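You operate a simulated robot arm through the tools that you are given. There is no shell and no other tool.

You are at the controls of a simulated two-armed robot. One attempt, no reset.

## Task
Take the cap off the yellow tin and lay it down on the top of the small bench.

Only the result counts: the job must be done as asked and must still hold three seconds after the hand-in. Knocking over, shifting, dropping, spilling or breaking anything else fails it. A push-on lid holds only when it is set on centred and level and pressed home; a screw cap is set on level and turned clockwise until tight.

## Robot
Two 7-joint arms with two-finger parallel grippers on one trunk, on a base that moves. Base frame: it is fixed to the floor where the robot stands at the start and does not move with it; the origin is under the middle of the robot, x ahead of it, y to its left, z up. Units: mm, degrees, N and s.
The left shoulder is at the start at [62, 197, 1079], the right one opposite. With the tool pointing down near the work surface each hand reaches from about 320 to 720 mm from the robot's upright axis, wherever it stands, measured 20 degrees to its own side. Places, roughly: yellow tin (7x7x9 cm) [2100, 1500, 900]. Payload 1.57 kg a hand.
The TCP of each hand is the grasp point between the finger pads, 30 mm short of the fingertips. In the tool frame z runs along the fingers and y along their closing line. Largest opening 110 mm; finger width 24, thickness 12; the body of the gripper, 48 by 112 mm, starts 78 mm behind the TCP.
Orientation is told as [roll, pitch, yaw] about the base's x, y, z axes, in that order, counted from this pose: with the fingers straight down and closing along the base's y, the tool's x points along the base's -x, its y along +y and its z along -z.

## Interface
- The arms move only by the tool jog_arm. It takes "left_moves", "right_moves" or both (then of equal length, played together; a hand with none holds still); each is a list of rows, each a list of 3 entries, a list of its own where there are three numbers: the shift along the tool's x, y, z in mm, then the turn, a rotation vector about the tool's x, y, z in degrees, then the finger opening in mm, from 0 to 110. In form: [[[dx, dy, dz], [ax, ay, az], hand], ...]. A call has 1 to 20 rows; each row is the pose to reach, as a shift and turn from the pose commanded when the call began, along the tool's axes at that moment. Each row takes 0.2 s and may step no farther than 50 mm and 8.6 degrees from the row before; otherwise, or with a gripper value out of range, the whole call is refused. A pose out of reach is approached as far as the arm can. The call stops where the force on the tool passes 40 N (or 10 N more than at its start, if that is more) or the arm is blocked; 0.2 s more then pass. The fingers move at their own pace (about 72 mm/s each) and stop on an object; they squeeze with about 34 N. The grip force told is the motor's: it shows also when the fingers shut on nothing. Time passes only in rows, and 0.2 s behind the last, so rows that repeat a pose let the fingers close. It gives the time, the measured TCP pose, the force on the tool (base axes), the opening and the grip force at its end, in the units of the frame above (readings bear some noise), with the torque about the TCP (base axes, N m) and any sound that the robot's microphone picked up.
- Cameras (640 x 400 px; columns grow to the right, rows downward): "scene" is now at [109, 0.1, 1665.4]; the picture's right is [0.01, -1.00, -0.00], its down [-0.76, -0.01, -0.65] and it looks along [0.65, 0.01, -0.76] (base axes); focal length 256 px, centre (320, 200). "left" rides on the left gripper at [70, -16, -141] in its tool frame; the picture's right is [0.23, 0.97, 0.00], its down [-0.85, 0.20, -0.48] and it looks along [-0.47, 0.11, 0.88] (tool axes); focal length 222 px, centre (320, 200). "right" rides on the right gripper at [70, 16, -141] in its tool frame; the picture's right is [-0.23, 0.97, 0.00], its down [-0.85, -0.20, -0.48] and it looks along [-0.47, -0.11, 0.88] (tool axes); focal length 222 px, centre (320, 200). There is no depth. A picture from a camera that has moved, and an enlarged one, comes with that camera's place and axes in the base frame and with its lens.
- capture(camera): a new picture of that camera. It takes no simulated time.
- lift_body(by): slides the trunk up (or, below 0, down) by that many mm; the arms and the scene camera ride with it, the base frame stays. It gives what a move gives, with no picture.
- base_move(legs): drives the robot by 1 to 6 legs, each [ahead, left, turn to the left] in mm, mm and degrees, along the robot's own axes; the way and the turn of a leg run together, so that a leg with both is an arc; at most 1500 mm and 180 degrees a leg. The arms and the cameras ride along, it lands a little off, and it stops where it bumps. It gives what a move gives.
- aim_head(pan, tilt): turns the head with the scene camera to pan (to the left, within 86 degrees either way) and tilt (down, from -29 to 69), counted from straight ahead of the robot. It gives what a move gives.
- enlarge(camera, box): a new picture of the part [left, top, right, bottom] of that camera's present view, enlarged. It takes no simulated time.
- finish_job(): hands the job in; it is judged then, once.

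Places have to be worked out from the pictures, the camera data and where the tool is seen. Open the grippers and draw the arms clear of the work before you hand the job in, unless the task says otherwise.

The tools are called after ">>>" by a JSON object that holds its "op" and its "data". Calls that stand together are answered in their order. jog_arm: Moves the arms, as the interface text tells. Its arguments: {"type":"object","properties":{"left_moves":{"type":"array"},"right_moves":{"type":"array"}},"required":[]} The other tools are called the same way: lift_body (by) moves the trunk up or down; base_move (legs) drives the base; aim_head (pan, tilt) turns the head that bears the scene camera; capture (camera) takes a picture; enlarge (camera, box) takes an enlarged picture of a part of a camera's view; finish_job () hands the job in.

At the start:

```text
clock: 0.0
left_ee_pos: [552.9, 171.9, 1100.1]
left_ee_rot: [0.0, 0.1, 0.0]
left_ft_force: [0.3, -0.3, 0.5]
left_wrist_torque: [-0.01, 0.04, 0.02]
left_width: 110.1
left_grip_force: 0.0
right_ee_pos: [410.8, -184.7, 1165.0]
right_ee_rot: [-0.1, 0.1, 0.0]
right_ft_force: [-0.2, -0.8, 0.2]
right_wrist_torque: [0.01, 0.0, 0.0]
right_width: 110.1
right_grip_force: 0.1
trunk travel left (down, up): [-675.0, 315.0]
robot x, y, heading: [-3.1, -1.2, 0.0]
head pan, tilt (commanded): [0.7, 49.3]
```

scene: 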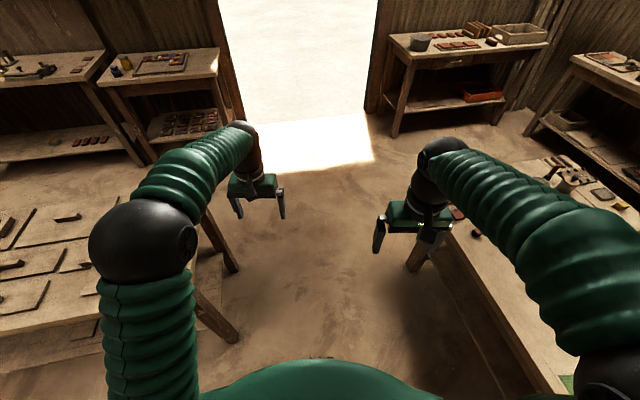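
right: 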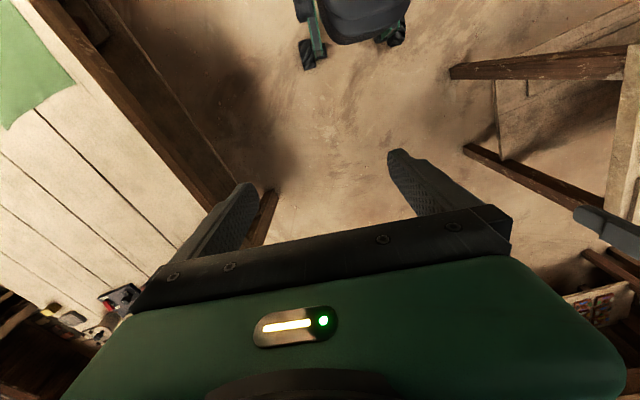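
left: 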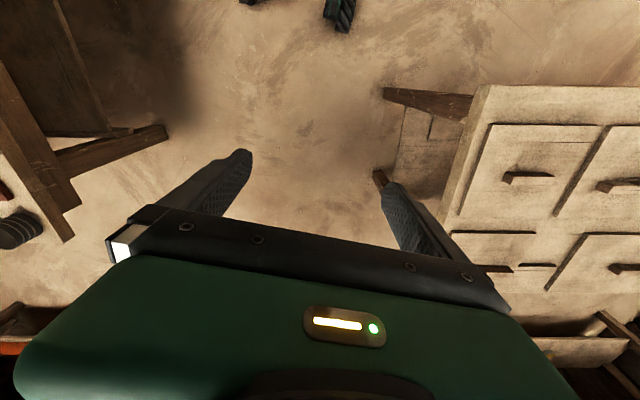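

I start by looking closer at the back-left bench, where a small yellow thing is visible, and at the rest of the room.

>>> {"op": "enlarge", "data": {"camera": "scene", "box": [0, 0, 240, 150]}}

>>> {"op": "aim_head", "data": {"pan": 40, "tilt": 25}}

>>> {"op": "capture", "data": {"camera": "scene"}}

```text
2.67 times, centred on (120, 75) of scene
camera zoom: at [109.0, 0.1, 1665.4], right [0.01, -1.0, 0.0], down [-0.76, -0.01, -0.65], along [0.65, 0.01, -0.76], focal length 683 px, centre (853, 533)
```

zoom: 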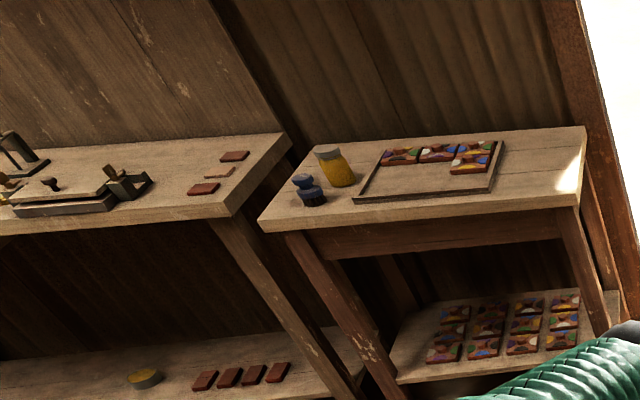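

```text
clock: 1.1
left_ee_pos: [552.5, 171.8, 1100.5]
left_ee_rot: [0.1, 0.0, 0.0]
left_ft_force: [0.7, -0.3, 0.2]
left_wrist_torque: [-0.02, 0.0, 0.02]
left_width: 110.0
left_grip_force: 0.0
right_ee_pos: [409.4, -184.6, 1166.2]
right_ee_rot: [-0.1, 0.0, 0.0]
right_ft_force: [-0.1, -0.5, 0.0]
right_wrist_torque: [-0.01, -0.02, 0.0]
right_width: 109.8
right_grip_force: 0.1
trunk travel left (down, up): [-675.0, 315.0]
robot x, y, heading: [-0.9, 0.2, 0.5]
head pan, tilt (commanded): [40.0, 25.0]
```

```text
taken
camera scene: at [102.0, 58.4, 1701.9], right [0.64, -0.77, 0.0], down [-0.33, -0.27, -0.91], along [0.69, 0.58, -0.42], focal length 256 px, centre (320, 200)
```

scene: 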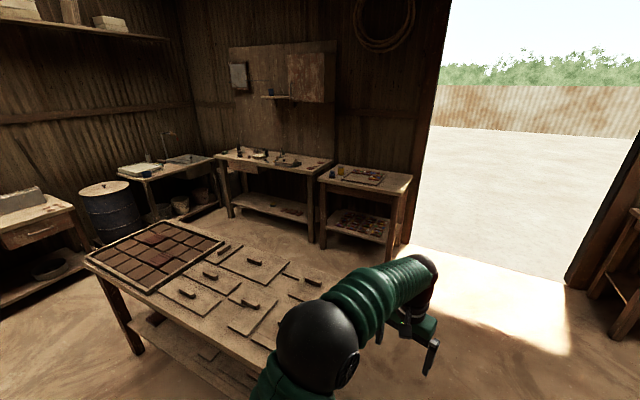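

The tin seems to stand on the narrower bench by the doorway. I enlarge that region to check tin, cap and benches.

>>> {"op": "enlarge", "data": {"camera": "scene", "box": [300, 140, 428, 220]}}

>>> {"op": "enlarge", "data": {"camera": "scene", "box": [100, 120, 340, 270]}}

```text
5.00 times, centred on (364, 180) of scene
camera zoom: at [102.0, 58.4, 1701.9], right [0.64, -0.77, 0.0], down [-0.33, -0.27, -0.91], along [0.69, 0.58, -0.42], focal length 1281 px, centre (100, 300)
```

zoom: 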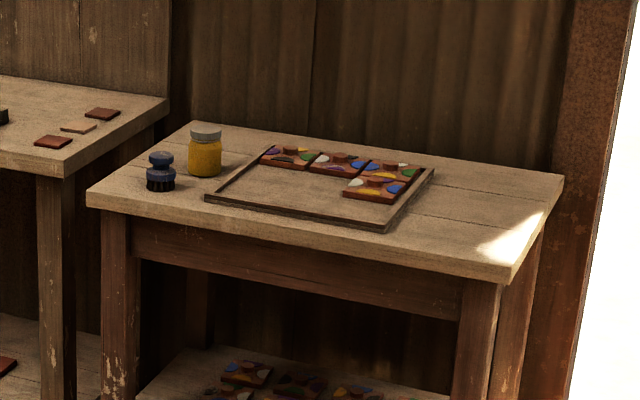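

```text
2.67 times, centred on (220, 195) of scene
camera zoom: at [102.0, 58.4, 1701.9], right [0.64, -0.77, 0.0], down [-0.33, -0.27, -0.91], along [0.69, 0.58, -0.42], focal length 683 px, centre (587, 213)
```

zoom: 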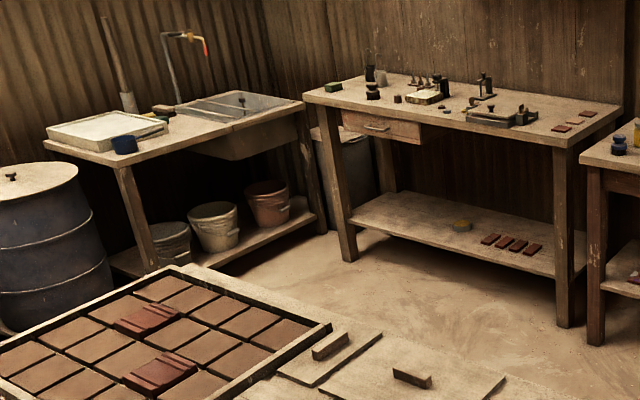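

The tin (yellow body, grey cap) stands on the narrow bench near the doorway at about [2090, 1460], bench top roughly z 850. I look down and around to check clearances for the drive.

>>> {"op": "aim_head", "data": {"pan": 0, "tilt": 69}}

>>> {"op": "capture", "data": {"camera": "scene"}}

>>> {"op": "aim_head", "data": {"pan": -60, "tilt": 30}}

>>> {"op": "capture", "data": {"camera": "scene"}}

>>> {"op": "aim_head", "data": {"pan": 80, "tilt": 30}}

>>> {"op": "capture", "data": {"camera": "scene"}}

```text
clock: 2.2
left_ee_pos: [552.1, 171.8, 1100.6]
left_ee_rot: [0.0, 0.0, 0.1]
left_ft_force: [0.1, -1.2, -0.1]
left_wrist_torque: [0.01, 0.02, 0.0]
left_width: 110.0
left_grip_force: 0.0
right_ee_pos: [410.4, -183.8, 1165.5]
right_ee_rot: [-0.1, 0.0, 0.0]
right_ft_force: [0.1, 0.1, 0.1]
right_wrist_torque: [-0.02, 0.02, 0.02]
right_width: 110.0
right_grip_force: 0.1
trunk travel left (down, up): [-675.0, 315.0]
robot x, y, heading: [0.6, 0.0, -0.0]
head pan, tilt (commanded): [0.0, 68.8]
```

```text
taken
camera scene: at [87.2, -0.8, 1642.6], right [0.0, -1.0, 0.0], down [-0.93, 0.0, -0.36], along [0.36, 0.0, -0.93], focal length 256 px, centre (320, 200)
```

scene: 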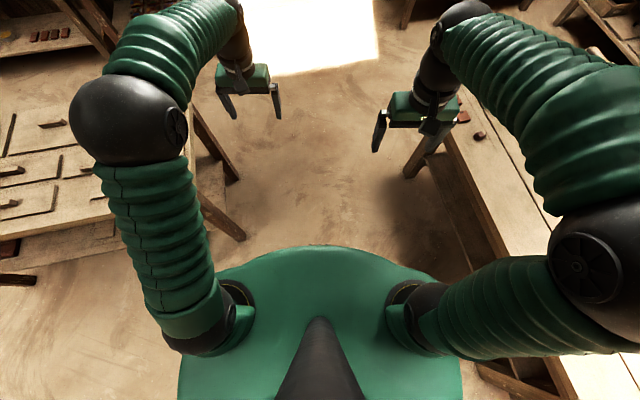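

```text
clock: 3.5
left_ee_pos: [551.4, 170.8, 1099.7]
left_ee_rot: [0.0, -0.1, 0.0]
left_ft_force: [0.2, -0.2, 1.1]
left_wrist_torque: [0.04, 0.01, -0.03]
left_width: 110.0
left_grip_force: 0.1
right_ee_pos: [409.9, -184.8, 1165.1]
right_ee_rot: [-0.1, 0.0, 0.0]
right_ft_force: [0.2, -0.6, -0.3]
right_wrist_torque: [-0.01, 0.0, -0.02]
right_width: 109.8
right_grip_force: 0.1
trunk travel left (down, up): [-675.0, 315.0]
robot x, y, heading: [-1.5, -0.7, 0.2]
head pan, tilt (commanded): [-60.0, 30.0]
```

```text
taken
camera scene: at [76.7, -79.1, 1693.9], right [-0.87, -0.5, 0.0], down [-0.25, 0.43, -0.87], along [0.43, -0.75, -0.5], focal length 256 px, centre (320, 200)
```

scene: 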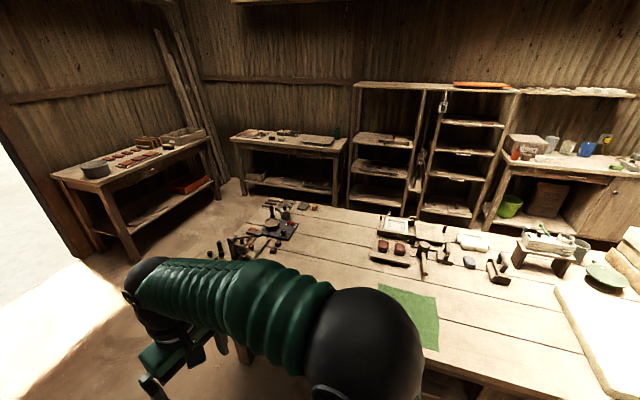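

```text
clock: 5.7
left_ee_pos: [552.0, 171.8, 1099.7]
left_ee_rot: [0.0, 0.0, 0.0]
left_ft_force: [-0.2, 0.0, 0.0]
left_wrist_torque: [0.01, 0.04, 0.03]
left_width: 109.9
left_grip_force: 0.0
right_ee_pos: [408.8, -182.9, 1164.7]
right_ee_rot: [-0.1, -0.1, 0.0]
right_ft_force: [-0.1, 0.0, 0.8]
right_wrist_torque: [0.01, -0.02, 0.0]
right_width: 110.2
right_grip_force: 0.0
trunk travel left (down, up): [-675.0, 315.0]
robot x, y, heading: [-1.2, 5.3, 0.0]
head pan, tilt (commanded): [80.0, 30.0]
```

```text
taken
camera scene: at [47.1, 88.4, 1694.1], right [0.98, -0.17, 0.0], down [-0.09, -0.49, -0.87], along [0.15, 0.85, -0.5], focal length 256 px, centre (320, 200)
```

scene: 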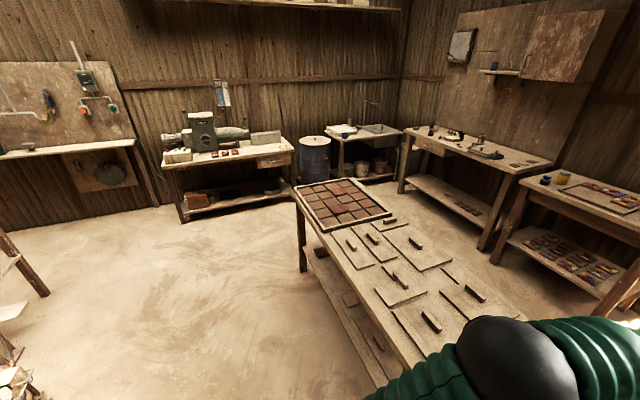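

Several benches are in the room, and a little bench-like thing stands on the right table. I look closer at these to settle which is "the small bench".

>>> {"op": "aim_head", "data": {"pan": -70, "tilt": 35}}

>>> {"op": "enlarge", "data": {"camera": "scene", "box": [320, 120, 640, 320]}}

>>> {"op": "enlarge", "data": {"camera": "scene", "box": [0, 50, 320, 250]}}

```text
clock: 8.1
left_ee_pos: [551.3, 170.9, 1099.6]
left_ee_rot: [0.0, 0.0, 0.1]
left_ft_force: [-0.8, 0.0, 0.2]
left_wrist_torque: [-0.03, 0.01, 0.02]
left_width: 109.9
left_grip_force: 0.2
right_ee_pos: [409.5, -185.4, 1165.3]
right_ee_rot: [0.0, 0.0, 0.0]
right_ft_force: [0.0, 0.7, -0.7]
right_wrist_torque: [0.01, 0.02, -0.01]
right_width: 110.1
right_grip_force: 0.0
trunk travel left (down, up): [-675.0, 315.0]
robot x, y, heading: [1.5, 1.7, 0.1]
head pan, tilt (commanded): [-70.0, 35.0]
```

```text
2.00 times, centred on (480, 220) of scene
camera zoom: at [61.5, -83.6, 1686.2], right [-0.94, -0.34, 0.0], down [-0.2, 0.54, -0.82], along [0.28, -0.77, -0.57], focal length 512 px, centre (0, 160)
```

zoom: 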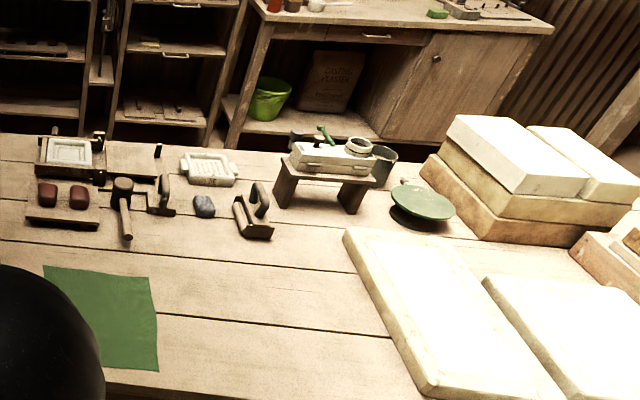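

```text
2.00 times, centred on (160, 150) of scene
camera zoom: at [61.5, -83.6, 1686.2], right [-0.94, -0.34, 0.0], down [-0.2, 0.54, -0.82], along [0.28, -0.77, -0.57], focal length 512 px, centre (640, 300)
```

zoom: 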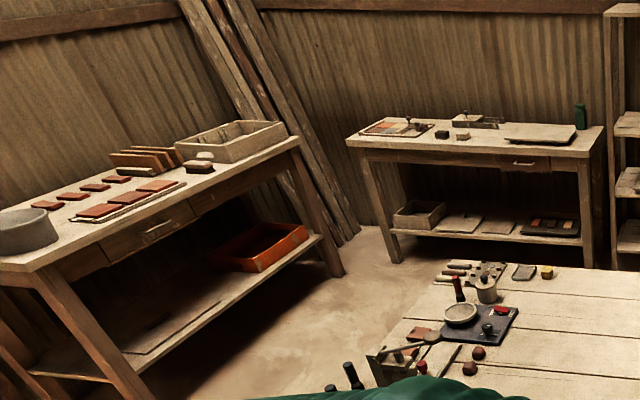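

The small bench is taken to be the narrow one by the doorway that carries the tin; the stool on the right table is loaded with a block. I drive ahead 1300 mm in the free aisle first, then look at the bench from nearer.

>>> {"op": "base_move", "data": {"legs": [[1300, 0, 0]]}}

>>> {"op": "aim_head", "data": {"pan": 65, "tilt": 35}}

>>> {"op": "capture", "data": {"camera": "scene"}}

```text
clock: 14.6
left_ee_pos: [1854.5, 181.1, 1100.1]
left_ee_rot: [0.0, 0.1, 0.5]
left_ft_force: [-0.1, -0.2, -0.2]
left_wrist_torque: [-0.01, -0.02, -0.01]
left_width: 110.0
left_grip_force: 0.1
right_ee_pos: [1715.5, -176.2, 1163.8]
right_ee_rot: [-0.1, 0.0, 0.5]
right_ft_force: [-0.2, 0.8, 0.2]
right_wrist_torque: [0.01, 0.0, -0.03]
right_width: 110.0
right_grip_force: 0.1
trunk travel left (down, up): [-675.0, 315.0]
robot x, y, heading: [1304.6, 6.4, 0.3]
head pan, tilt (commanded): [-70.0, 35.0]
```

```text
clock: 16.8
left_ee_pos: [1855.9, 180.6, 1101.6]
left_ee_rot: [0.0, -0.2, 0.5]
left_ft_force: [0.7, 0.1, -0.1]
left_wrist_torque: [-0.01, -0.01, 0.0]
left_width: 110.2
left_grip_force: 0.1
right_ee_pos: [1716.0, -174.8, 1165.4]
right_ee_rot: [-0.1, -0.1, 0.4]
right_ft_force: [0.8, -0.1, -0.5]
right_wrist_torque: [0.01, -0.03, -0.01]
right_width: 110.2
right_grip_force: 0.1
trunk travel left (down, up): [-675.0, 315.0]
robot x, y, heading: [1308.8, 3.8, 0.4]
head pan, tilt (commanded): [65.0, 35.0]
```

```text
taken
camera scene: at [1374.0, 84.8, 1686.2], right [0.91, -0.42, 0.0], down [-0.24, -0.52, -0.82], along [0.34, 0.74, -0.57], focal length 256 px, centre (320, 200)
```

scene: 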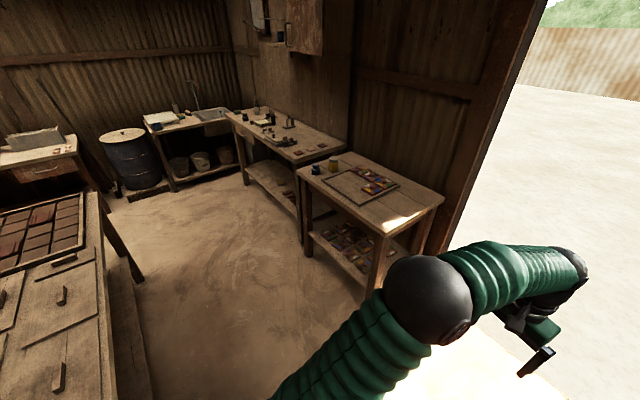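

The bench is about 760 x 490 mm, turned ~13° like its wall, front edge from about (1863,1523) to (2055,787); tin near (2093,1441). I slide left along the free floor by 1050 mm, keeping the base between the left table and the bench.

>>> {"op": "base_move", "data": {"legs": [[0, 1050, 0], [0, 0, 13]]}}

>>> {"op": "aim_head", "data": {"pan": 20, "tilt": 45}}

>>> {"op": "capture", "data": {"camera": "scene"}}

```text
clock: 23.0
left_ee_pos: [1792.7, 1347.4, 1102.0]
left_ee_rot: [0.3, -0.1, 13.8]
left_ft_force: [0.6, -0.8, -0.8]
left_wrist_torque: [0.04, 0.01, 0.01]
left_width: 110.2
left_grip_force: 0.0
right_ee_pos: [1739.1, 967.4, 1165.3]
right_ee_rot: [0.2, 0.0, 13.8]
right_ft_force: [0.8, -0.7, 0.6]
right_wrist_torque: [0.05, -0.02, 0.0]
right_width: 110.0
right_grip_force: 0.0
trunk travel left (down, up): [-675.0, 315.0]
robot x, y, heading: [1297.2, 1051.4, 13.7]
head pan, tilt (commanded): [65.0, 35.0]
```

```text
clock: 24.1
left_ee_pos: [1790.1, 1354.3, 1101.2]
left_ee_rot: [0.0, -0.1, 13.7]
left_ft_force: [-0.1, 0.3, 0.7]
left_wrist_torque: [-0.01, -0.01, 0.04]
left_width: 109.9
left_grip_force: 0.1
right_ee_pos: [1735.6, 973.7, 1165.9]
right_ee_rot: [-0.1, 0.0, 13.7]
right_ft_force: [1.1, 0.2, 0.4]
right_wrist_torque: [-0.01, 0.0, 0.01]
right_width: 110.0
right_grip_force: 0.1
trunk travel left (down, up): [-675.0, 315.0]
robot x, y, heading: [1292.1, 1050.6, 13.6]
head pan, tilt (commanded): [20.0, 45.0]
```

```text
taken
camera scene: at [1394.2, 1107.8, 1671.3], right [0.56, -0.83, 0.0], down [-0.59, -0.39, -0.71], along [0.59, 0.39, -0.71], focal length 256 px, centre (320, 200)
```

scene: 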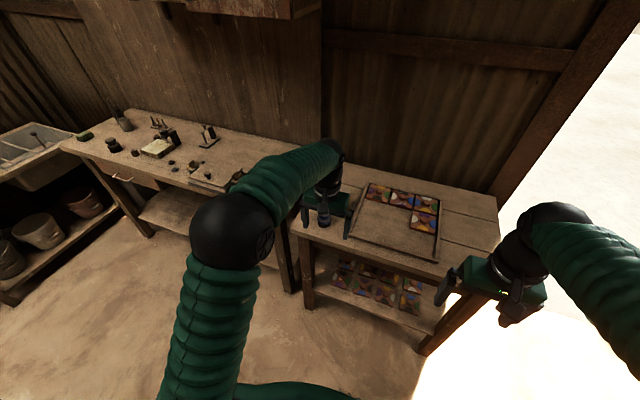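

Now at (1292,1051), heading 13.6°, with the bench ahead. The left arm hides the tin, so I take the left wrist picture and a view with the head.

>>> {"op": "capture", "data": {"camera": "left"}}

>>> {"op": "enlarge", "data": {"camera": "scene", "box": [240, 120, 520, 295]}}

```text
taken
camera left: at [1726.0, 1319.9, 1242.2], right [-0.45, 0.89, 0.0], down [0.78, 0.4, 0.48], along [0.43, 0.22, -0.88], focal length 222 px, centre (320, 200)
```

left: 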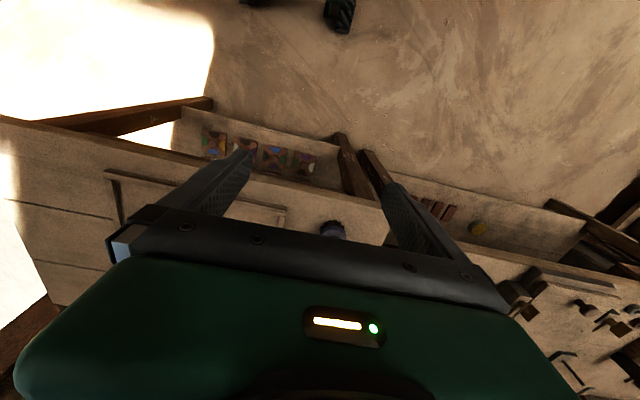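

```text
2.29 times, centred on (380, 208) of scene
camera zoom: at [1394.2, 1107.8, 1671.3], right [0.56, -0.83, 0.0], down [-0.59, -0.39, -0.71], along [0.59, 0.39, -0.71], focal length 586 px, centre (183, 183)
```

zoom: 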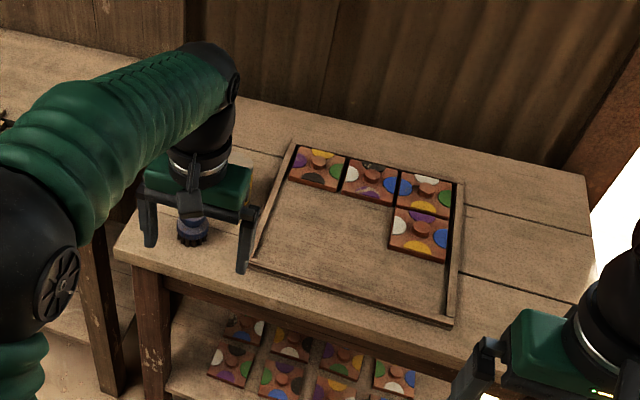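

The hand hides the tin right behind the blue bottle. I move the left hand up and leftwards clear so the head can see the tin.

>>> {"op": "jog_arm", "data": {"left_moves": [[[0, 30, -40], [0, 0, 0], 110], [[0, 60, -80], [0, 0, 0], 110], [[0, 100, -100], [0, 0, 0], 110], [[0, 145, -110], [0, 0, 0], 110], [[0, 190, -120], [0, 0, 0], 110], [[0, 230, -120], [0, 0, 0], 110]]}}

>>> {"op": "capture", "data": {"camera": "scene"}}

```text
clock: 25.5
left_ee_pos: [1736.0, 1578.6, 1220.3]
left_ee_rot: [-0.2, 0.0, 13.6]
left_ft_force: [-0.5, 0.7, 0.7]
left_wrist_torque: [-0.03, 0.02, -0.01]
left_width: 110.1
left_grip_force: 0.0
right_ee_pos: [1735.7, 974.4, 1165.1]
right_ee_rot: [-0.2, -0.1, 13.5]
right_ft_force: [0.1, -0.3, -0.3]
right_wrist_torque: [0.02, -0.02, 0.02]
right_width: 110.1
right_grip_force: 0.1
trunk travel left (down, up): [-675.0, 315.0]
robot x, y, heading: [1298.6, 1052.1, 13.8]
head pan, tilt (commanded): [20.0, 45.0]
```

```text
taken
camera scene: at [1394.9, 1111.3, 1671.2], right [0.56, -0.83, 0.0], down [-0.59, -0.4, -0.7], along [0.59, 0.39, -0.71], focal length 256 px, centre (320, 200)
```

scene: 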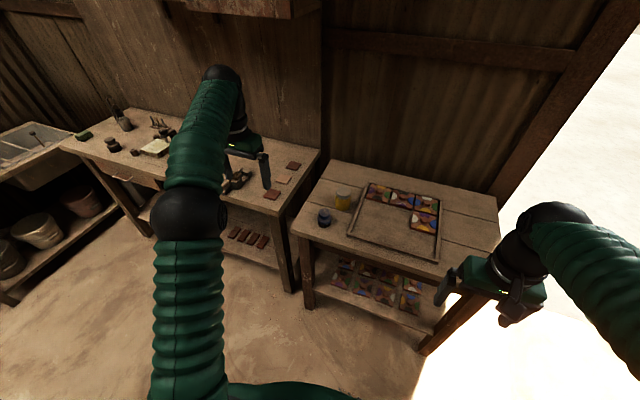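

The tin is now visible near (343,198). I enlarge it strongly to see its cap and its surroundings.

>>> {"op": "enlarge", "data": {"camera": "scene", "box": [304, 175, 384, 225]}}

>>> {"op": "enlarge", "data": {"camera": "scene", "box": [270, 150, 510, 300]}}

```text
8.00 times, centred on (344, 200) of scene
camera zoom: at [1394.9, 1111.3, 1671.2], right [0.56, -0.83, 0.0], down [-0.59, -0.4, -0.7], along [0.59, 0.39, -0.71], focal length 2050 px, centre (128, 200)
```

zoom: 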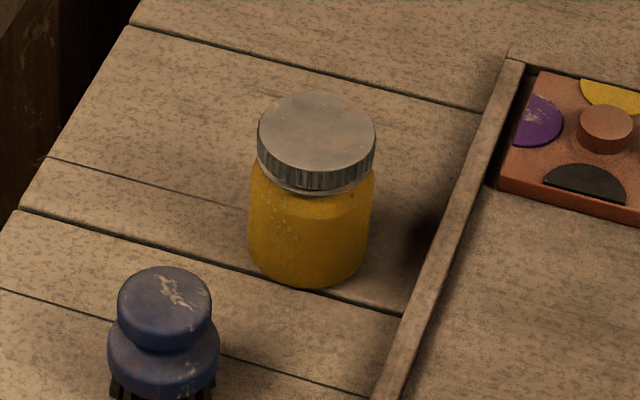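

```text
2.67 times, centred on (390, 225) of scene
camera zoom: at [1394.9, 1111.3, 1671.2], right [0.56, -0.83, 0.0], down [-0.59, -0.4, -0.7], along [0.59, 0.39, -0.71], focal length 683 px, centre (133, 133)
```

zoom: 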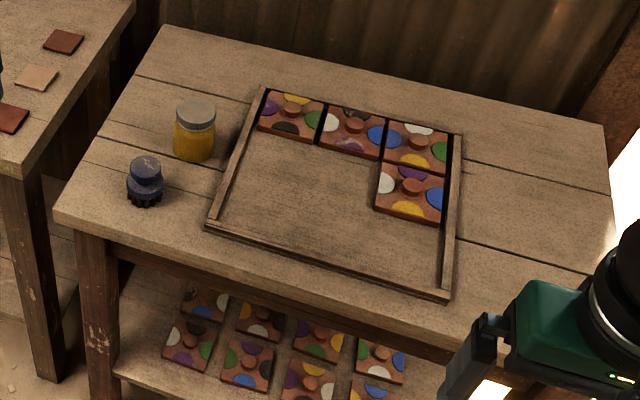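

It is a tin with a ribbed screw-type cap, about 61 mm across and 13 mm tall; triangulating from two views gives the cap top at about (2101, 1465, 935). The blue brush stands about 120 mm in front of it, and the tray is to its right; the spot behind the tin is free. I drive closer: 250 ahead, 160 left.

>>> {"op": "base_move", "data": {"legs": [[250, 160, 0]]}}

>>> {"op": "aim_head", "data": {"pan": 5, "tilt": 50}}

>>> {"op": "capture", "data": {"camera": "scene"}}

>>> {"op": "capture", "data": {"camera": "right"}}

>>> {"op": "capture", "data": {"camera": "left"}}

```text
clock: 27.6
left_ee_pos: [1941.7, 1781.9, 1224.9]
left_ee_rot: [0.4, -0.3, 13.7]
left_ft_force: [-0.4, 0.1, 0.4]
left_wrist_torque: [0.05, 0.0, -0.03]
left_width: 110.0
left_grip_force: 0.0
right_ee_pos: [1942.8, 1181.0, 1165.8]
right_ee_rot: [0.2, -0.2, 13.8]
right_ft_force: [0.3, 0.2, 0.2]
right_wrist_torque: [-0.01, 0.0, 0.0]
right_width: 110.2
right_grip_force: 0.0
trunk travel left (down, up): [-675.0, 315.0]
robot x, y, heading: [1501.7, 1267.8, 13.8]
head pan, tilt (commanded): [20.0, 45.0]
```

```text
clock: 28.3
left_ee_pos: [1943.0, 1784.9, 1223.3]
left_ee_rot: [0.0, -0.1, 13.7]
left_ft_force: [0.2, -0.5, -0.3]
left_wrist_torque: [-0.01, 0.01, -0.02]
left_width: 109.9
left_grip_force: 0.1
right_ee_pos: [1942.2, 1182.5, 1165.6]
right_ee_rot: [0.1, -0.1, 13.7]
right_ft_force: [1.0, 0.4, 0.2]
right_wrist_torque: [0.0, -0.01, 0.02]
right_width: 109.9
right_grip_force: 0.1
trunk travel left (down, up): [-675.0, 315.0]
robot x, y, heading: [1502.6, 1270.0, 14.0]
head pan, tilt (commanded): [5.0, 50.0]
```

```text
taken
camera scene: at [1608.0, 1296.5, 1664.4], right [0.32, -0.95, 0.0], down [-0.73, -0.25, -0.64], along [0.61, 0.21, -0.77], focal length 256 px, centre (320, 200)
```

scene: 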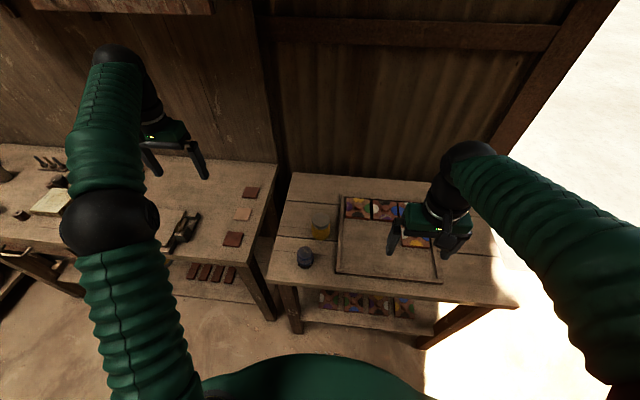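

```text
taken
camera right: at [1871.6, 1181.7, 1306.4], right [-0.01, 1.0, 0.0], down [0.88, 0.01, 0.48], along [0.48, 0.01, -0.88], focal length 222 px, centre (320, 200)
```

right: 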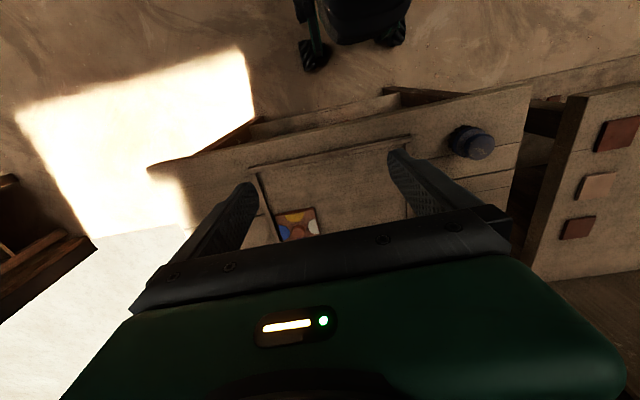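

```text
taken
camera left: at [1879.1, 1752.9, 1364.0], right [-0.45, 0.89, 0.0], down [0.78, 0.39, 0.48], along [0.43, 0.22, -0.88], focal length 222 px, centre (320, 200)
```

left: 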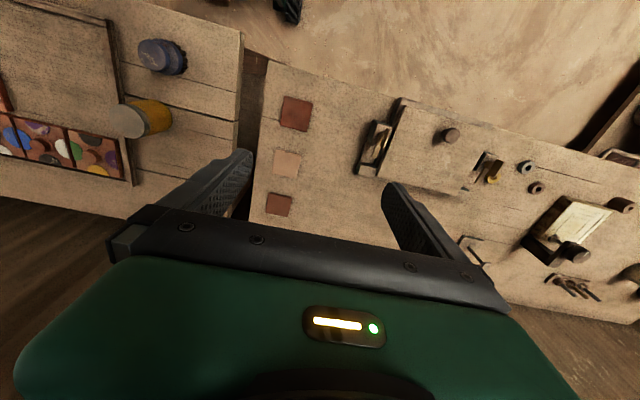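

I enlarge the scene view and left wrist view around the tin to refine its position and look at the bench edges.

>>> {"op": "enlarge", "data": {"camera": "scene", "box": [260, 180, 388, 260]}}

>>> {"op": "enlarge", "data": {"camera": "left", "box": [80, 20, 240, 120]}}

>>> {"op": "enlarge", "data": {"camera": "left", "box": [80, 80, 240, 180]}}

```text
5.00 times, centred on (324, 220) of scene
camera zoom: at [1608.0, 1296.5, 1664.4], right [0.32, -0.95, 0.0], down [-0.73, -0.25, -0.64], along [0.61, 0.21, -0.77], focal length 1281 px, centre (300, 100)
```

zoom: 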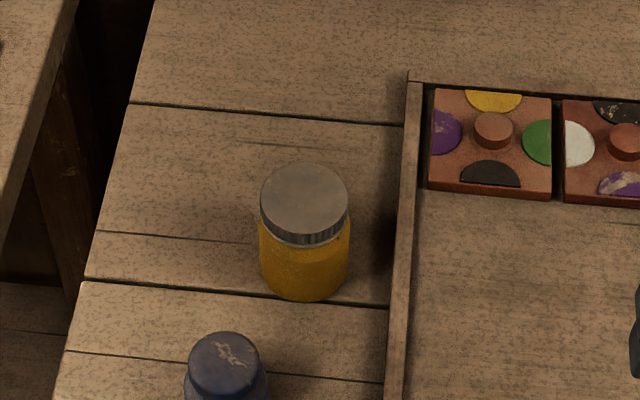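

```text
4.00 times, centred on (160, 70) of left
camera zoom: at [1879.1, 1752.9, 1364.0], right [-0.45, 0.89, 0.0], down [0.78, 0.39, 0.48], along [0.43, 0.22, -0.88], focal length 888 px, centre (960, 720)
```

zoom: 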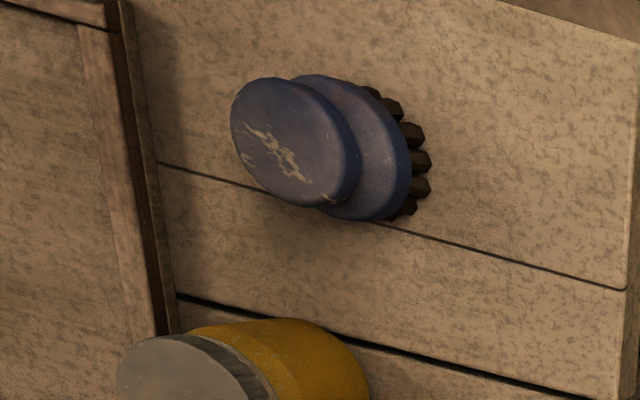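

```text
4.00 times, centred on (160, 130) of left
camera zoom: at [1879.1, 1752.9, 1364.0], right [-0.45, 0.89, 0.0], down [0.78, 0.39, 0.48], along [0.43, 0.22, -0.88], focal length 888 px, centre (960, 480)
```

zoom: 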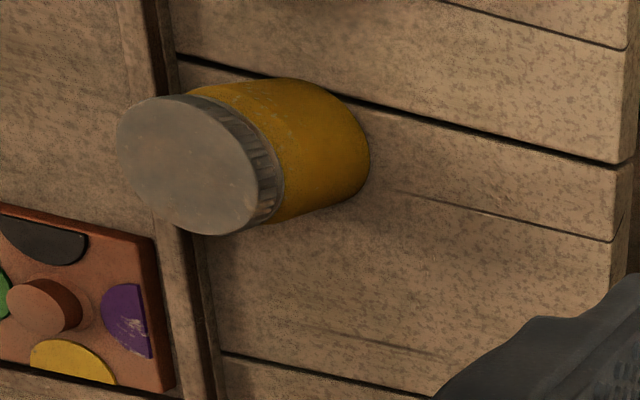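

The two newest views triangulate to cap top ≈ (2105, 1464, 930), bench top ≈ 842; the wheels reach ~295 mm ahead of the axis and the bench edge is at ~434, so there is room for 85 mm more. I drive ahead 85.

>>> {"op": "base_move", "data": {"legs": [[85, 0, 0]]}}

>>> {"op": "aim_head", "data": {"pan": 8, "tilt": 58}}

>>> {"op": "capture", "data": {"camera": "scene"}}

>>> {"op": "capture", "data": {"camera": "right"}}

>>> {"op": "enlarge", "data": {"camera": "left", "box": [0, 0, 240, 150]}}

```text
clock: 29.4
left_ee_pos: [2017.0, 1810.0, 1225.2]
left_ee_rot: [-0.2, -0.4, 13.9]
left_ft_force: [-0.1, -0.4, 0.5]
left_wrist_torque: [-0.02, 0.0, 0.02]
left_width: 109.8
left_grip_force: 0.1
right_ee_pos: [2019.9, 1205.7, 1168.2]
right_ee_rot: [-0.2, -0.4, 13.7]
right_ft_force: [0.0, -0.1, 0.1]
right_wrist_torque: [-0.02, -0.02, 0.01]
right_width: 110.0
right_grip_force: 0.1
trunk travel left (down, up): [-675.0, 315.0]
robot x, y, heading: [1585.2, 1293.4, 13.6]
head pan, tilt (commanded): [5.0, 50.0]
```

```text
clock: 30.1
left_ee_pos: [2022.1, 1809.5, 1222.6]
left_ee_rot: [0.0, -0.1, 13.8]
left_ft_force: [0.5, -0.2, 0.4]
left_wrist_torque: [0.02, 0.03, -0.01]
left_width: 110.2
left_grip_force: 0.0
right_ee_pos: [2023.0, 1205.7, 1165.7]
right_ee_rot: [-0.1, 0.0, 13.7]
right_ft_force: [-0.9, 0.1, -0.3]
right_wrist_torque: [-0.01, 0.03, 0.03]
right_width: 109.8
right_grip_force: 0.1
trunk travel left (down, up): [-675.0, 315.0]
robot x, y, heading: [1586.2, 1290.2, 14.1]
head pan, tilt (commanded): [8.0, 58.0]
```

```text
taken
camera scene: at [1678.7, 1321.0, 1654.3], right [0.37, -0.93, 0.0], down [-0.79, -0.32, -0.53], along [0.49, 0.2, -0.85], focal length 256 px, centre (320, 200)
```

scene: 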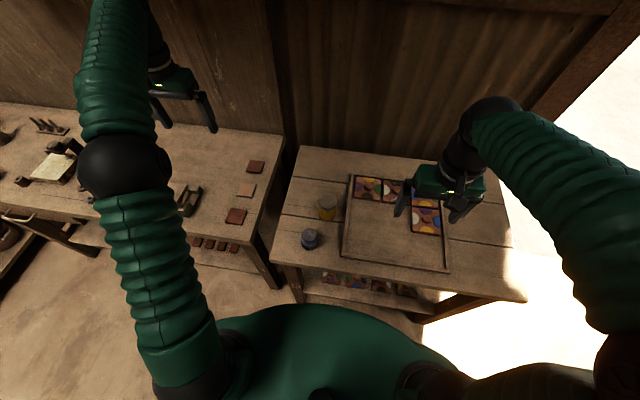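

```text
taken
camera right: at [1952.4, 1205.5, 1306.8], right [-0.01, 1.0, 0.0], down [0.88, 0.01, 0.48], along [0.48, 0.0, -0.88], focal length 222 px, centre (320, 200)
```

right: 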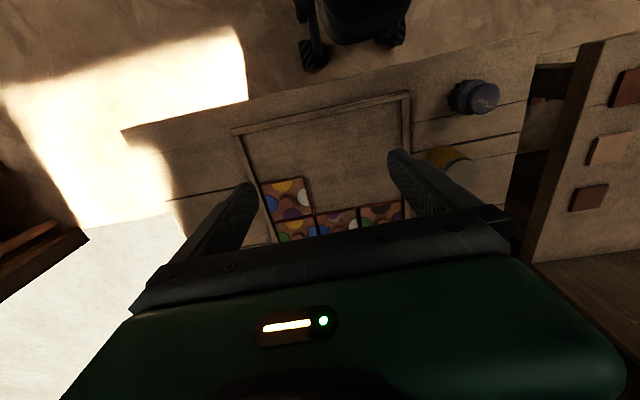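

```text
2.67 times, centred on (120, 75) of left
camera zoom: at [1958.9, 1777.0, 1363.0], right [-0.45, 0.89, 0.0], down [0.78, 0.4, 0.48], along [0.43, 0.22, -0.88], focal length 592 px, centre (853, 533)
```

zoom: 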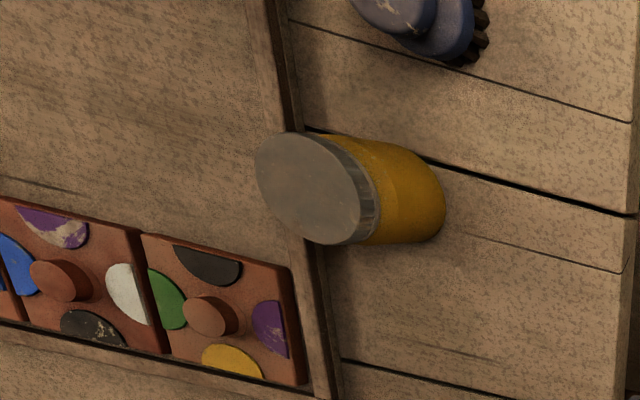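

Robot stands at about (1586,1291), heading 13.9°, so the tin is ~548 ahead and ~42 left of it. Plan: right hand holds the tin body from the front-right at 45° tilt, left hand unscrews from above. First I bring the right hand to a staging spot turning it 45° to the left.

>>> {"op": "jog_arm", "data": {"right_moves": [[[-6, 16, 14], [0, 0, -7.5], 110], [[-12, 32, 28], [0, 0, -15], 110], [[-18, 48, 42], [0, 0, -22.5], 110], [[-24, 64, 56], [0, 0, -30], 110], [[-30, 80, 70], [0, 0, -37.5], 110], [[-36, 97, 86], [0, 0, -45], 110], [[-36, 97, 86], [0, 0, -45], 110]]}}

>>> {"op": "capture", "data": {"camera": "scene"}}

```text
clock: 31.7
left_ee_pos: [2021.7, 1811.8, 1223.0]
left_ee_rot: [-0.2, -0.2, 13.8]
left_ft_force: [-0.3, 0.9, 0.1]
left_wrist_torque: [0.0, -0.04, 0.03]
left_width: 109.8
left_grip_force: 0.0
right_ee_pos: [2033.8, 1310.5, 1080.1]
right_ee_rot: [-0.2, 0.0, 58.9]
right_ft_force: [-0.4, 0.2, -0.6]
right_wrist_torque: [-0.01, 0.0, 0.02]
right_width: 110.0
right_grip_force: 0.1
trunk travel left (down, up): [-675.0, 315.0]
robot x, y, heading: [1584.1, 1288.5, 13.6]
head pan, tilt (commanded): [8.0, 58.0]
```

```text
taken
camera scene: at [1678.6, 1323.8, 1654.2], right [0.37, -0.93, 0.0], down [-0.79, -0.32, -0.53], along [0.49, 0.2, -0.85], focal length 256 px, centre (320, 200)
```

scene: 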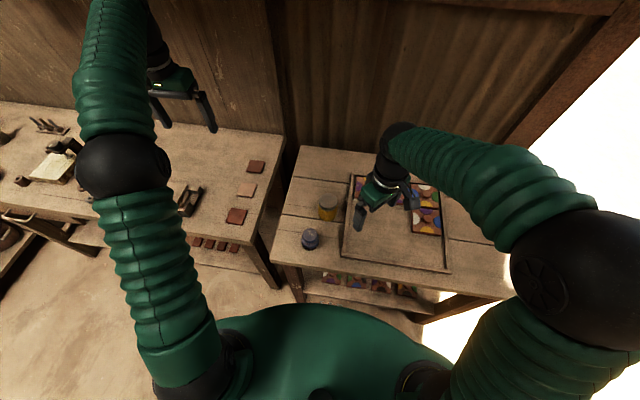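

The right hand is at (2034,1310,1080), yaw 58.9°, still vertical. Next I tilt it to 45° by pitching about its y-axis in place.

>>> {"op": "jog_arm", "data": {"right_moves": [[[0, 0, 0], [0, -7.5, 0], 110], [[0, 0, 0], [0, -15, 0], 110], [[0, 0, 0], [0, -22.5, 0], 110], [[0, 0, 0], [0, -30, 0], 110], [[0, 0, 0], [0, -37.5, 0], 110], [[0, 0, 0], [0, -45, 0], 110], [[0, 0, 0], [0, -45, 0], 110]]}}

>>> {"op": "capture", "data": {"camera": "right"}}

>>> {"op": "capture", "data": {"camera": "scene"}}

```text
clock: 33.3
left_ee_pos: [2022.5, 1810.2, 1222.1]
left_ee_rot: [-0.1, 0.0, 13.8]
left_ft_force: [0.4, 1.5, 0.3]
left_wrist_torque: [-0.04, -0.01, 0.03]
left_width: 109.8
left_grip_force: 0.1
right_ee_pos: [2034.8, 1309.1, 1079.8]
right_ee_rot: [-0.2, -45.0, 58.8]
right_ft_force: [-0.2, 0.0, -1.5]
right_wrist_torque: [0.02, 0.0, 0.0]
right_width: 109.8
right_grip_force: 0.1
trunk travel left (down, up): [-675.0, 315.0]
robot x, y, heading: [1588.5, 1291.6, 13.8]
head pan, tilt (commanded): [8.0, 58.0]
```

```text
taken
camera right: at [1944.4, 1190.8, 1130.1], right [-0.75, 0.64, 0.16], down [0.31, 0.12, 0.94], along [0.59, 0.76, -0.29], focal length 222 px, centre (320, 200)
```

right: 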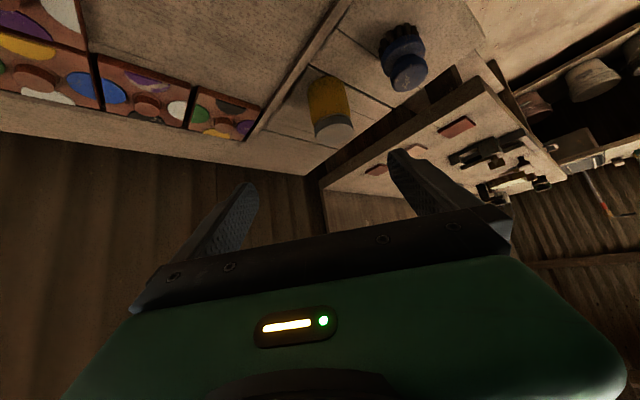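

```text
taken
camera scene: at [1679.0, 1323.0, 1654.2], right [0.37, -0.93, 0.0], down [-0.79, -0.32, -0.53], along [0.49, 0.2, -0.85], focal length 256 px, centre (320, 200)
```

scene: 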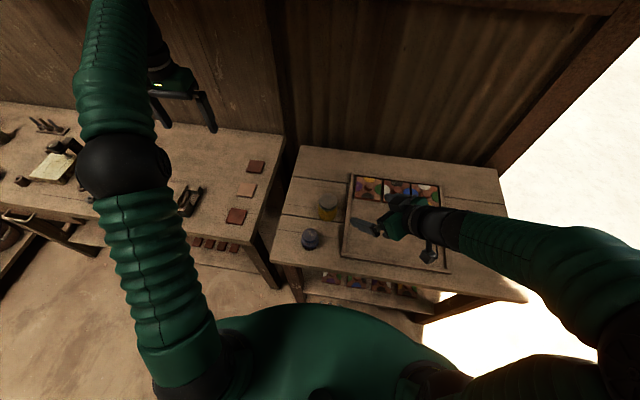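

The right hand is tilted 45° as wanted. I enlarge its view of the tin to triangulate the tin once more from this new viewpoint.

>>> {"op": "enlarge", "data": {"camera": "right", "box": [240, 20, 432, 140]}}

>>> {"op": "enlarge", "data": {"camera": "scene", "box": [272, 170, 432, 270]}}

```text
3.33 times, centred on (336, 80) of right
camera zoom: at [1944.4, 1190.8, 1130.1], right [-0.75, 0.64, 0.16], down [0.31, 0.12, 0.94], along [0.59, 0.76, -0.29], focal length 740 px, centre (267, 600)
```

zoom: 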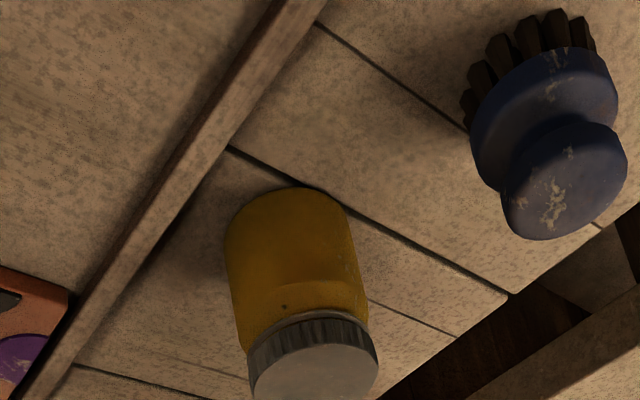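

```text
4.00 times, centred on (352, 220) of scene
camera zoom: at [1679.0, 1323.0, 1654.2], right [0.37, -0.93, 0.0], down [-0.79, -0.32, -0.53], along [0.49, 0.2, -0.85], focal length 1025 px, centre (192, 120)
```

zoom: 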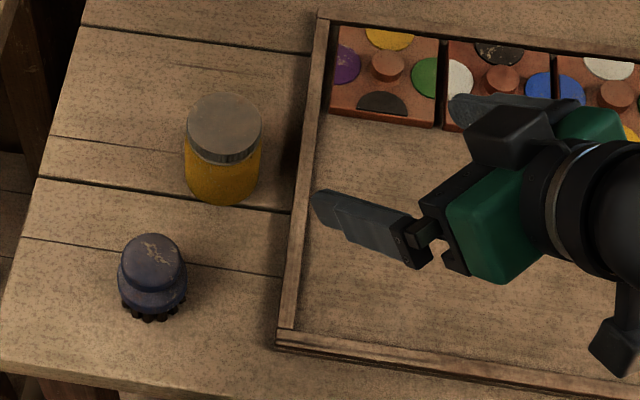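

Views agree on the tin axis at about (2105, 1465), cap top z ≈ 926. I move the right hand to a pre-approach spot about 100 mm short of the hold pose along its own axis, laterally centred.

>>> {"op": "jog_arm", "data": {"right_moves": [[[7, 5, 35], [0, 0, 0], 110], [[14, 10.5, 70], [0, 0, 0], 110], [[21, 15.5, 105], [0, 0, 0], 110], [[28.3, 20.7, 140], [0, 0, 0], 110], [[28.3, 20.7, 140], [0, 0, 0], 110], [[28.3, 20.7, 140], [0, 0, 0], 110]]}}

>>> {"op": "capture", "data": {"camera": "right"}}

>>> {"op": "enlarge", "data": {"camera": "scene", "box": [272, 170, 432, 270]}}

```text
clock: 34.7
left_ee_pos: [2021.8, 1810.1, 1222.9]
left_ee_rot: [0.0, -0.3, 13.9]
left_ft_force: [-0.5, -0.6, 1.2]
left_wrist_torque: [0.0, -0.03, 0.02]
left_width: 109.9
left_grip_force: 0.1
right_ee_pos: [2059.4, 1388.7, 961.9]
right_ee_rot: [-0.3, -45.1, 58.9]
right_ft_force: [-0.4, -0.4, -0.7]
right_wrist_torque: [0.01, -0.03, 0.02]
right_width: 110.2
right_grip_force: 0.0
trunk travel left (down, up): [-675.0, 315.0]
robot x, y, heading: [1583.2, 1287.4, 13.7]
head pan, tilt (commanded): [8.0, 58.0]
```

```text
taken
camera right: at [1968.5, 1268.5, 1011.6], right [-0.75, 0.64, 0.16], down [0.31, 0.12, 0.94], along [0.59, 0.76, -0.29], focal length 222 px, centre (320, 200)
```

right: 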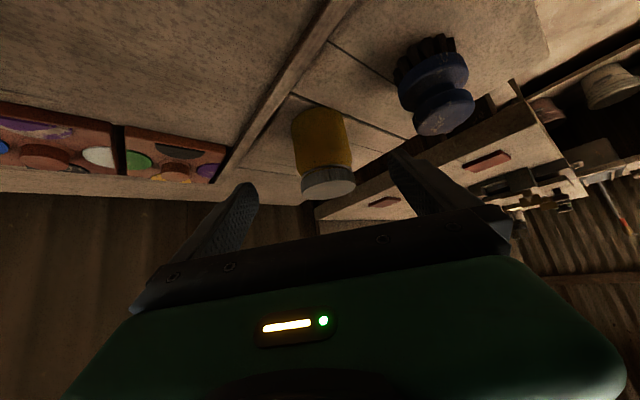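

```text
4.00 times, centred on (352, 220) of scene
camera zoom: at [1678.7, 1322.3, 1654.3], right [0.37, -0.93, 0.0], down [-0.79, -0.32, -0.53], along [0.49, 0.2, -0.85], focal length 1025 px, centre (192, 120)
```

zoom: 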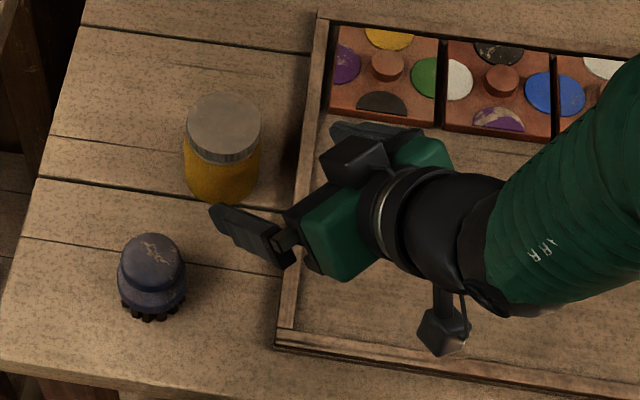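

The tin lies between the open fingers. I enlarge this near view to confirm lateral centring before going in.

>>> {"op": "enlarge", "data": {"camera": "right", "box": [224, 80, 416, 200]}}

```text
3.33 times, centred on (320, 140) of right
camera zoom: at [1968.5, 1268.5, 1011.6], right [-0.75, 0.64, 0.16], down [0.31, 0.12, 0.94], along [0.59, 0.76, -0.29], focal length 740 px, centre (320, 400)
```

zoom: 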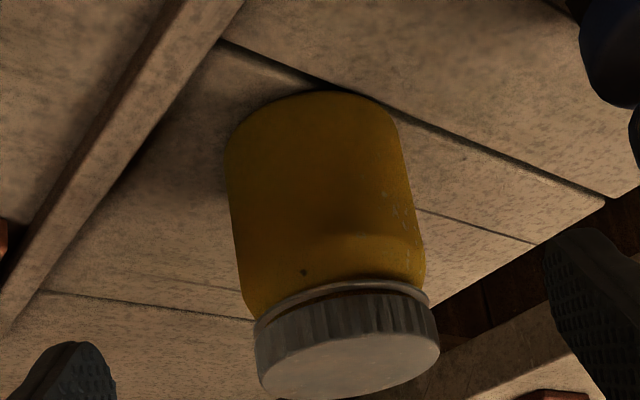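

Centring is within about 1 mm. I advance 103 mm along the tool axis to the hold pose, fingers still open.

>>> {"op": "jog_arm", "data": {"right_moves": [[[0, 0, 25], [0, 0, 0], 110], [[0, 0, 50], [0, 0, 0], 110], [[0, 0, 75], [0, 0, 0], 110], [[0, 0, 95], [0, 0, 0], 110], [[0, 0, 103], [0, 0, 0], 110], [[0, 0, 103], [0, 0, 0], 110]]}}

>>> {"op": "capture", "data": {"camera": "right"}}

>>> {"op": "enlarge", "data": {"camera": "scene", "box": [272, 170, 432, 270]}}

```text
clock: 36.1
left_ee_pos: [2023.6, 1811.4, 1225.8]
left_ee_rot: [-0.1, -0.1, 13.8]
left_ft_force: [0.1, -0.3, 0.4]
left_wrist_torque: [0.01, 0.01, 0.02]
left_width: 110.1
left_grip_force: 0.0
right_ee_pos: [2100.8, 1448.9, 892.2]
right_ee_rot: [-0.3, -45.3, 58.6]
right_ft_force: [0.0, 0.2, 0.7]
right_wrist_torque: [-0.01, -0.02, 0.05]
right_width: 109.8
right_grip_force: 0.0
trunk travel left (down, up): [-675.0, 315.0]
robot x, y, heading: [1584.2, 1290.3, 13.9]
head pan, tilt (commanded): [8.0, 58.0]
```

```text
taken
camera right: at [2008.5, 1329.3, 941.4], right [-0.74, 0.65, 0.16], down [0.3, 0.12, 0.95], along [0.59, 0.75, -0.29], focal length 222 px, centre (320, 200)
```

right: 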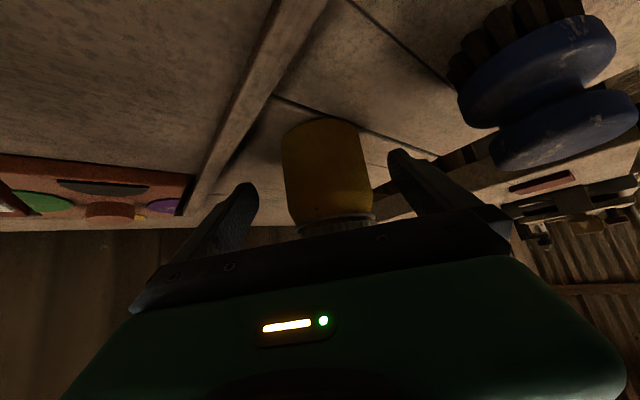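

```text
4.00 times, centred on (352, 220) of scene
camera zoom: at [1679.3, 1324.2, 1655.7], right [0.37, -0.93, 0.0], down [-0.79, -0.32, -0.53], along [0.49, 0.2, -0.85], focal length 1025 px, centre (192, 120)
```

zoom: 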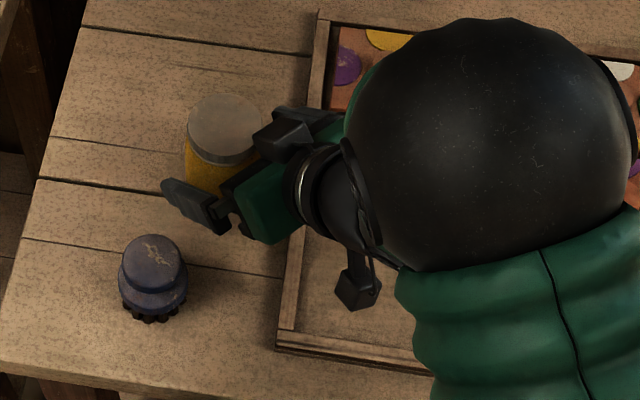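

The hand is at the hold pose with no contact. The right elbow now shows over the hand, so I check the whole scene before closing.

>>> {"op": "capture", "data": {"camera": "scene"}}

>>> {"op": "enlarge", "data": {"camera": "right", "box": [224, 100, 416, 220]}}

>>> {"op": "capture", "data": {"camera": "left"}}

```text
taken
camera scene: at [1679.3, 1324.2, 1655.7], right [0.37, -0.93, 0.0], down [-0.79, -0.32, -0.53], along [0.49, 0.2, -0.85], focal length 256 px, centre (320, 200)
```

scene: 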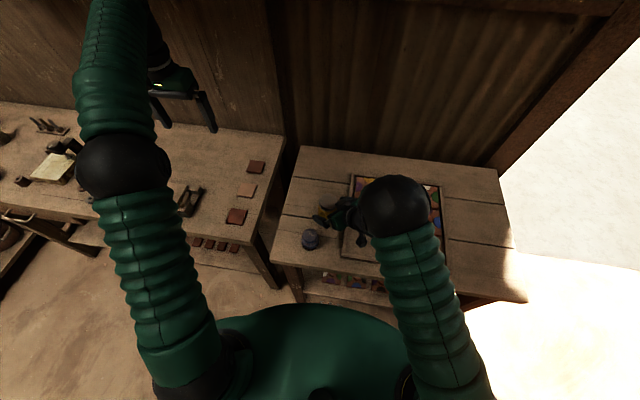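

```text
3.33 times, centred on (320, 160) of right
camera zoom: at [2008.5, 1329.3, 941.4], right [-0.74, 0.65, 0.16], down [0.3, 0.12, 0.95], along [0.59, 0.75, -0.29], focal length 740 px, centre (320, 333)
```

zoom: 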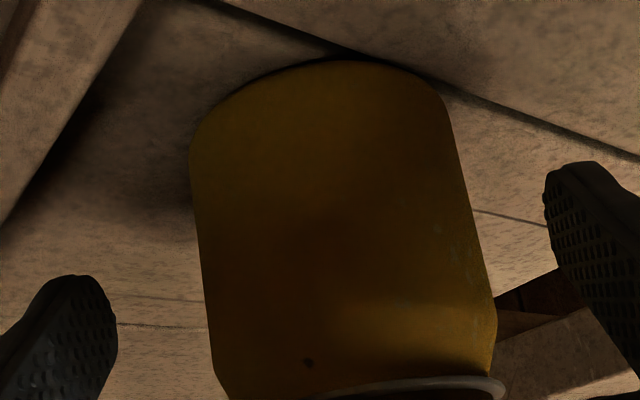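

```text
taken
camera left: at [1958.4, 1778.7, 1364.7], right [-0.45, 0.89, 0.0], down [0.78, 0.4, 0.48], along [0.43, 0.22, -0.88], focal length 222 px, centre (320, 200)
```

left: 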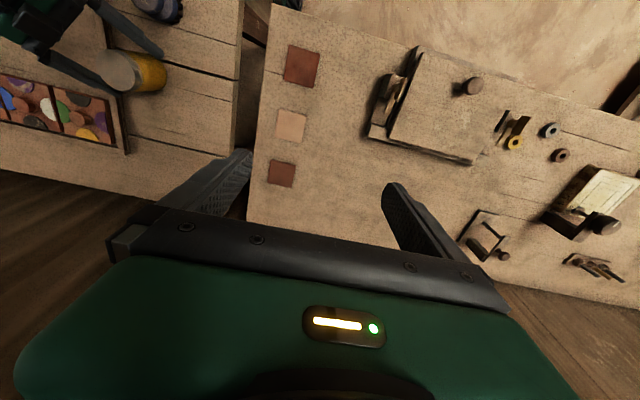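

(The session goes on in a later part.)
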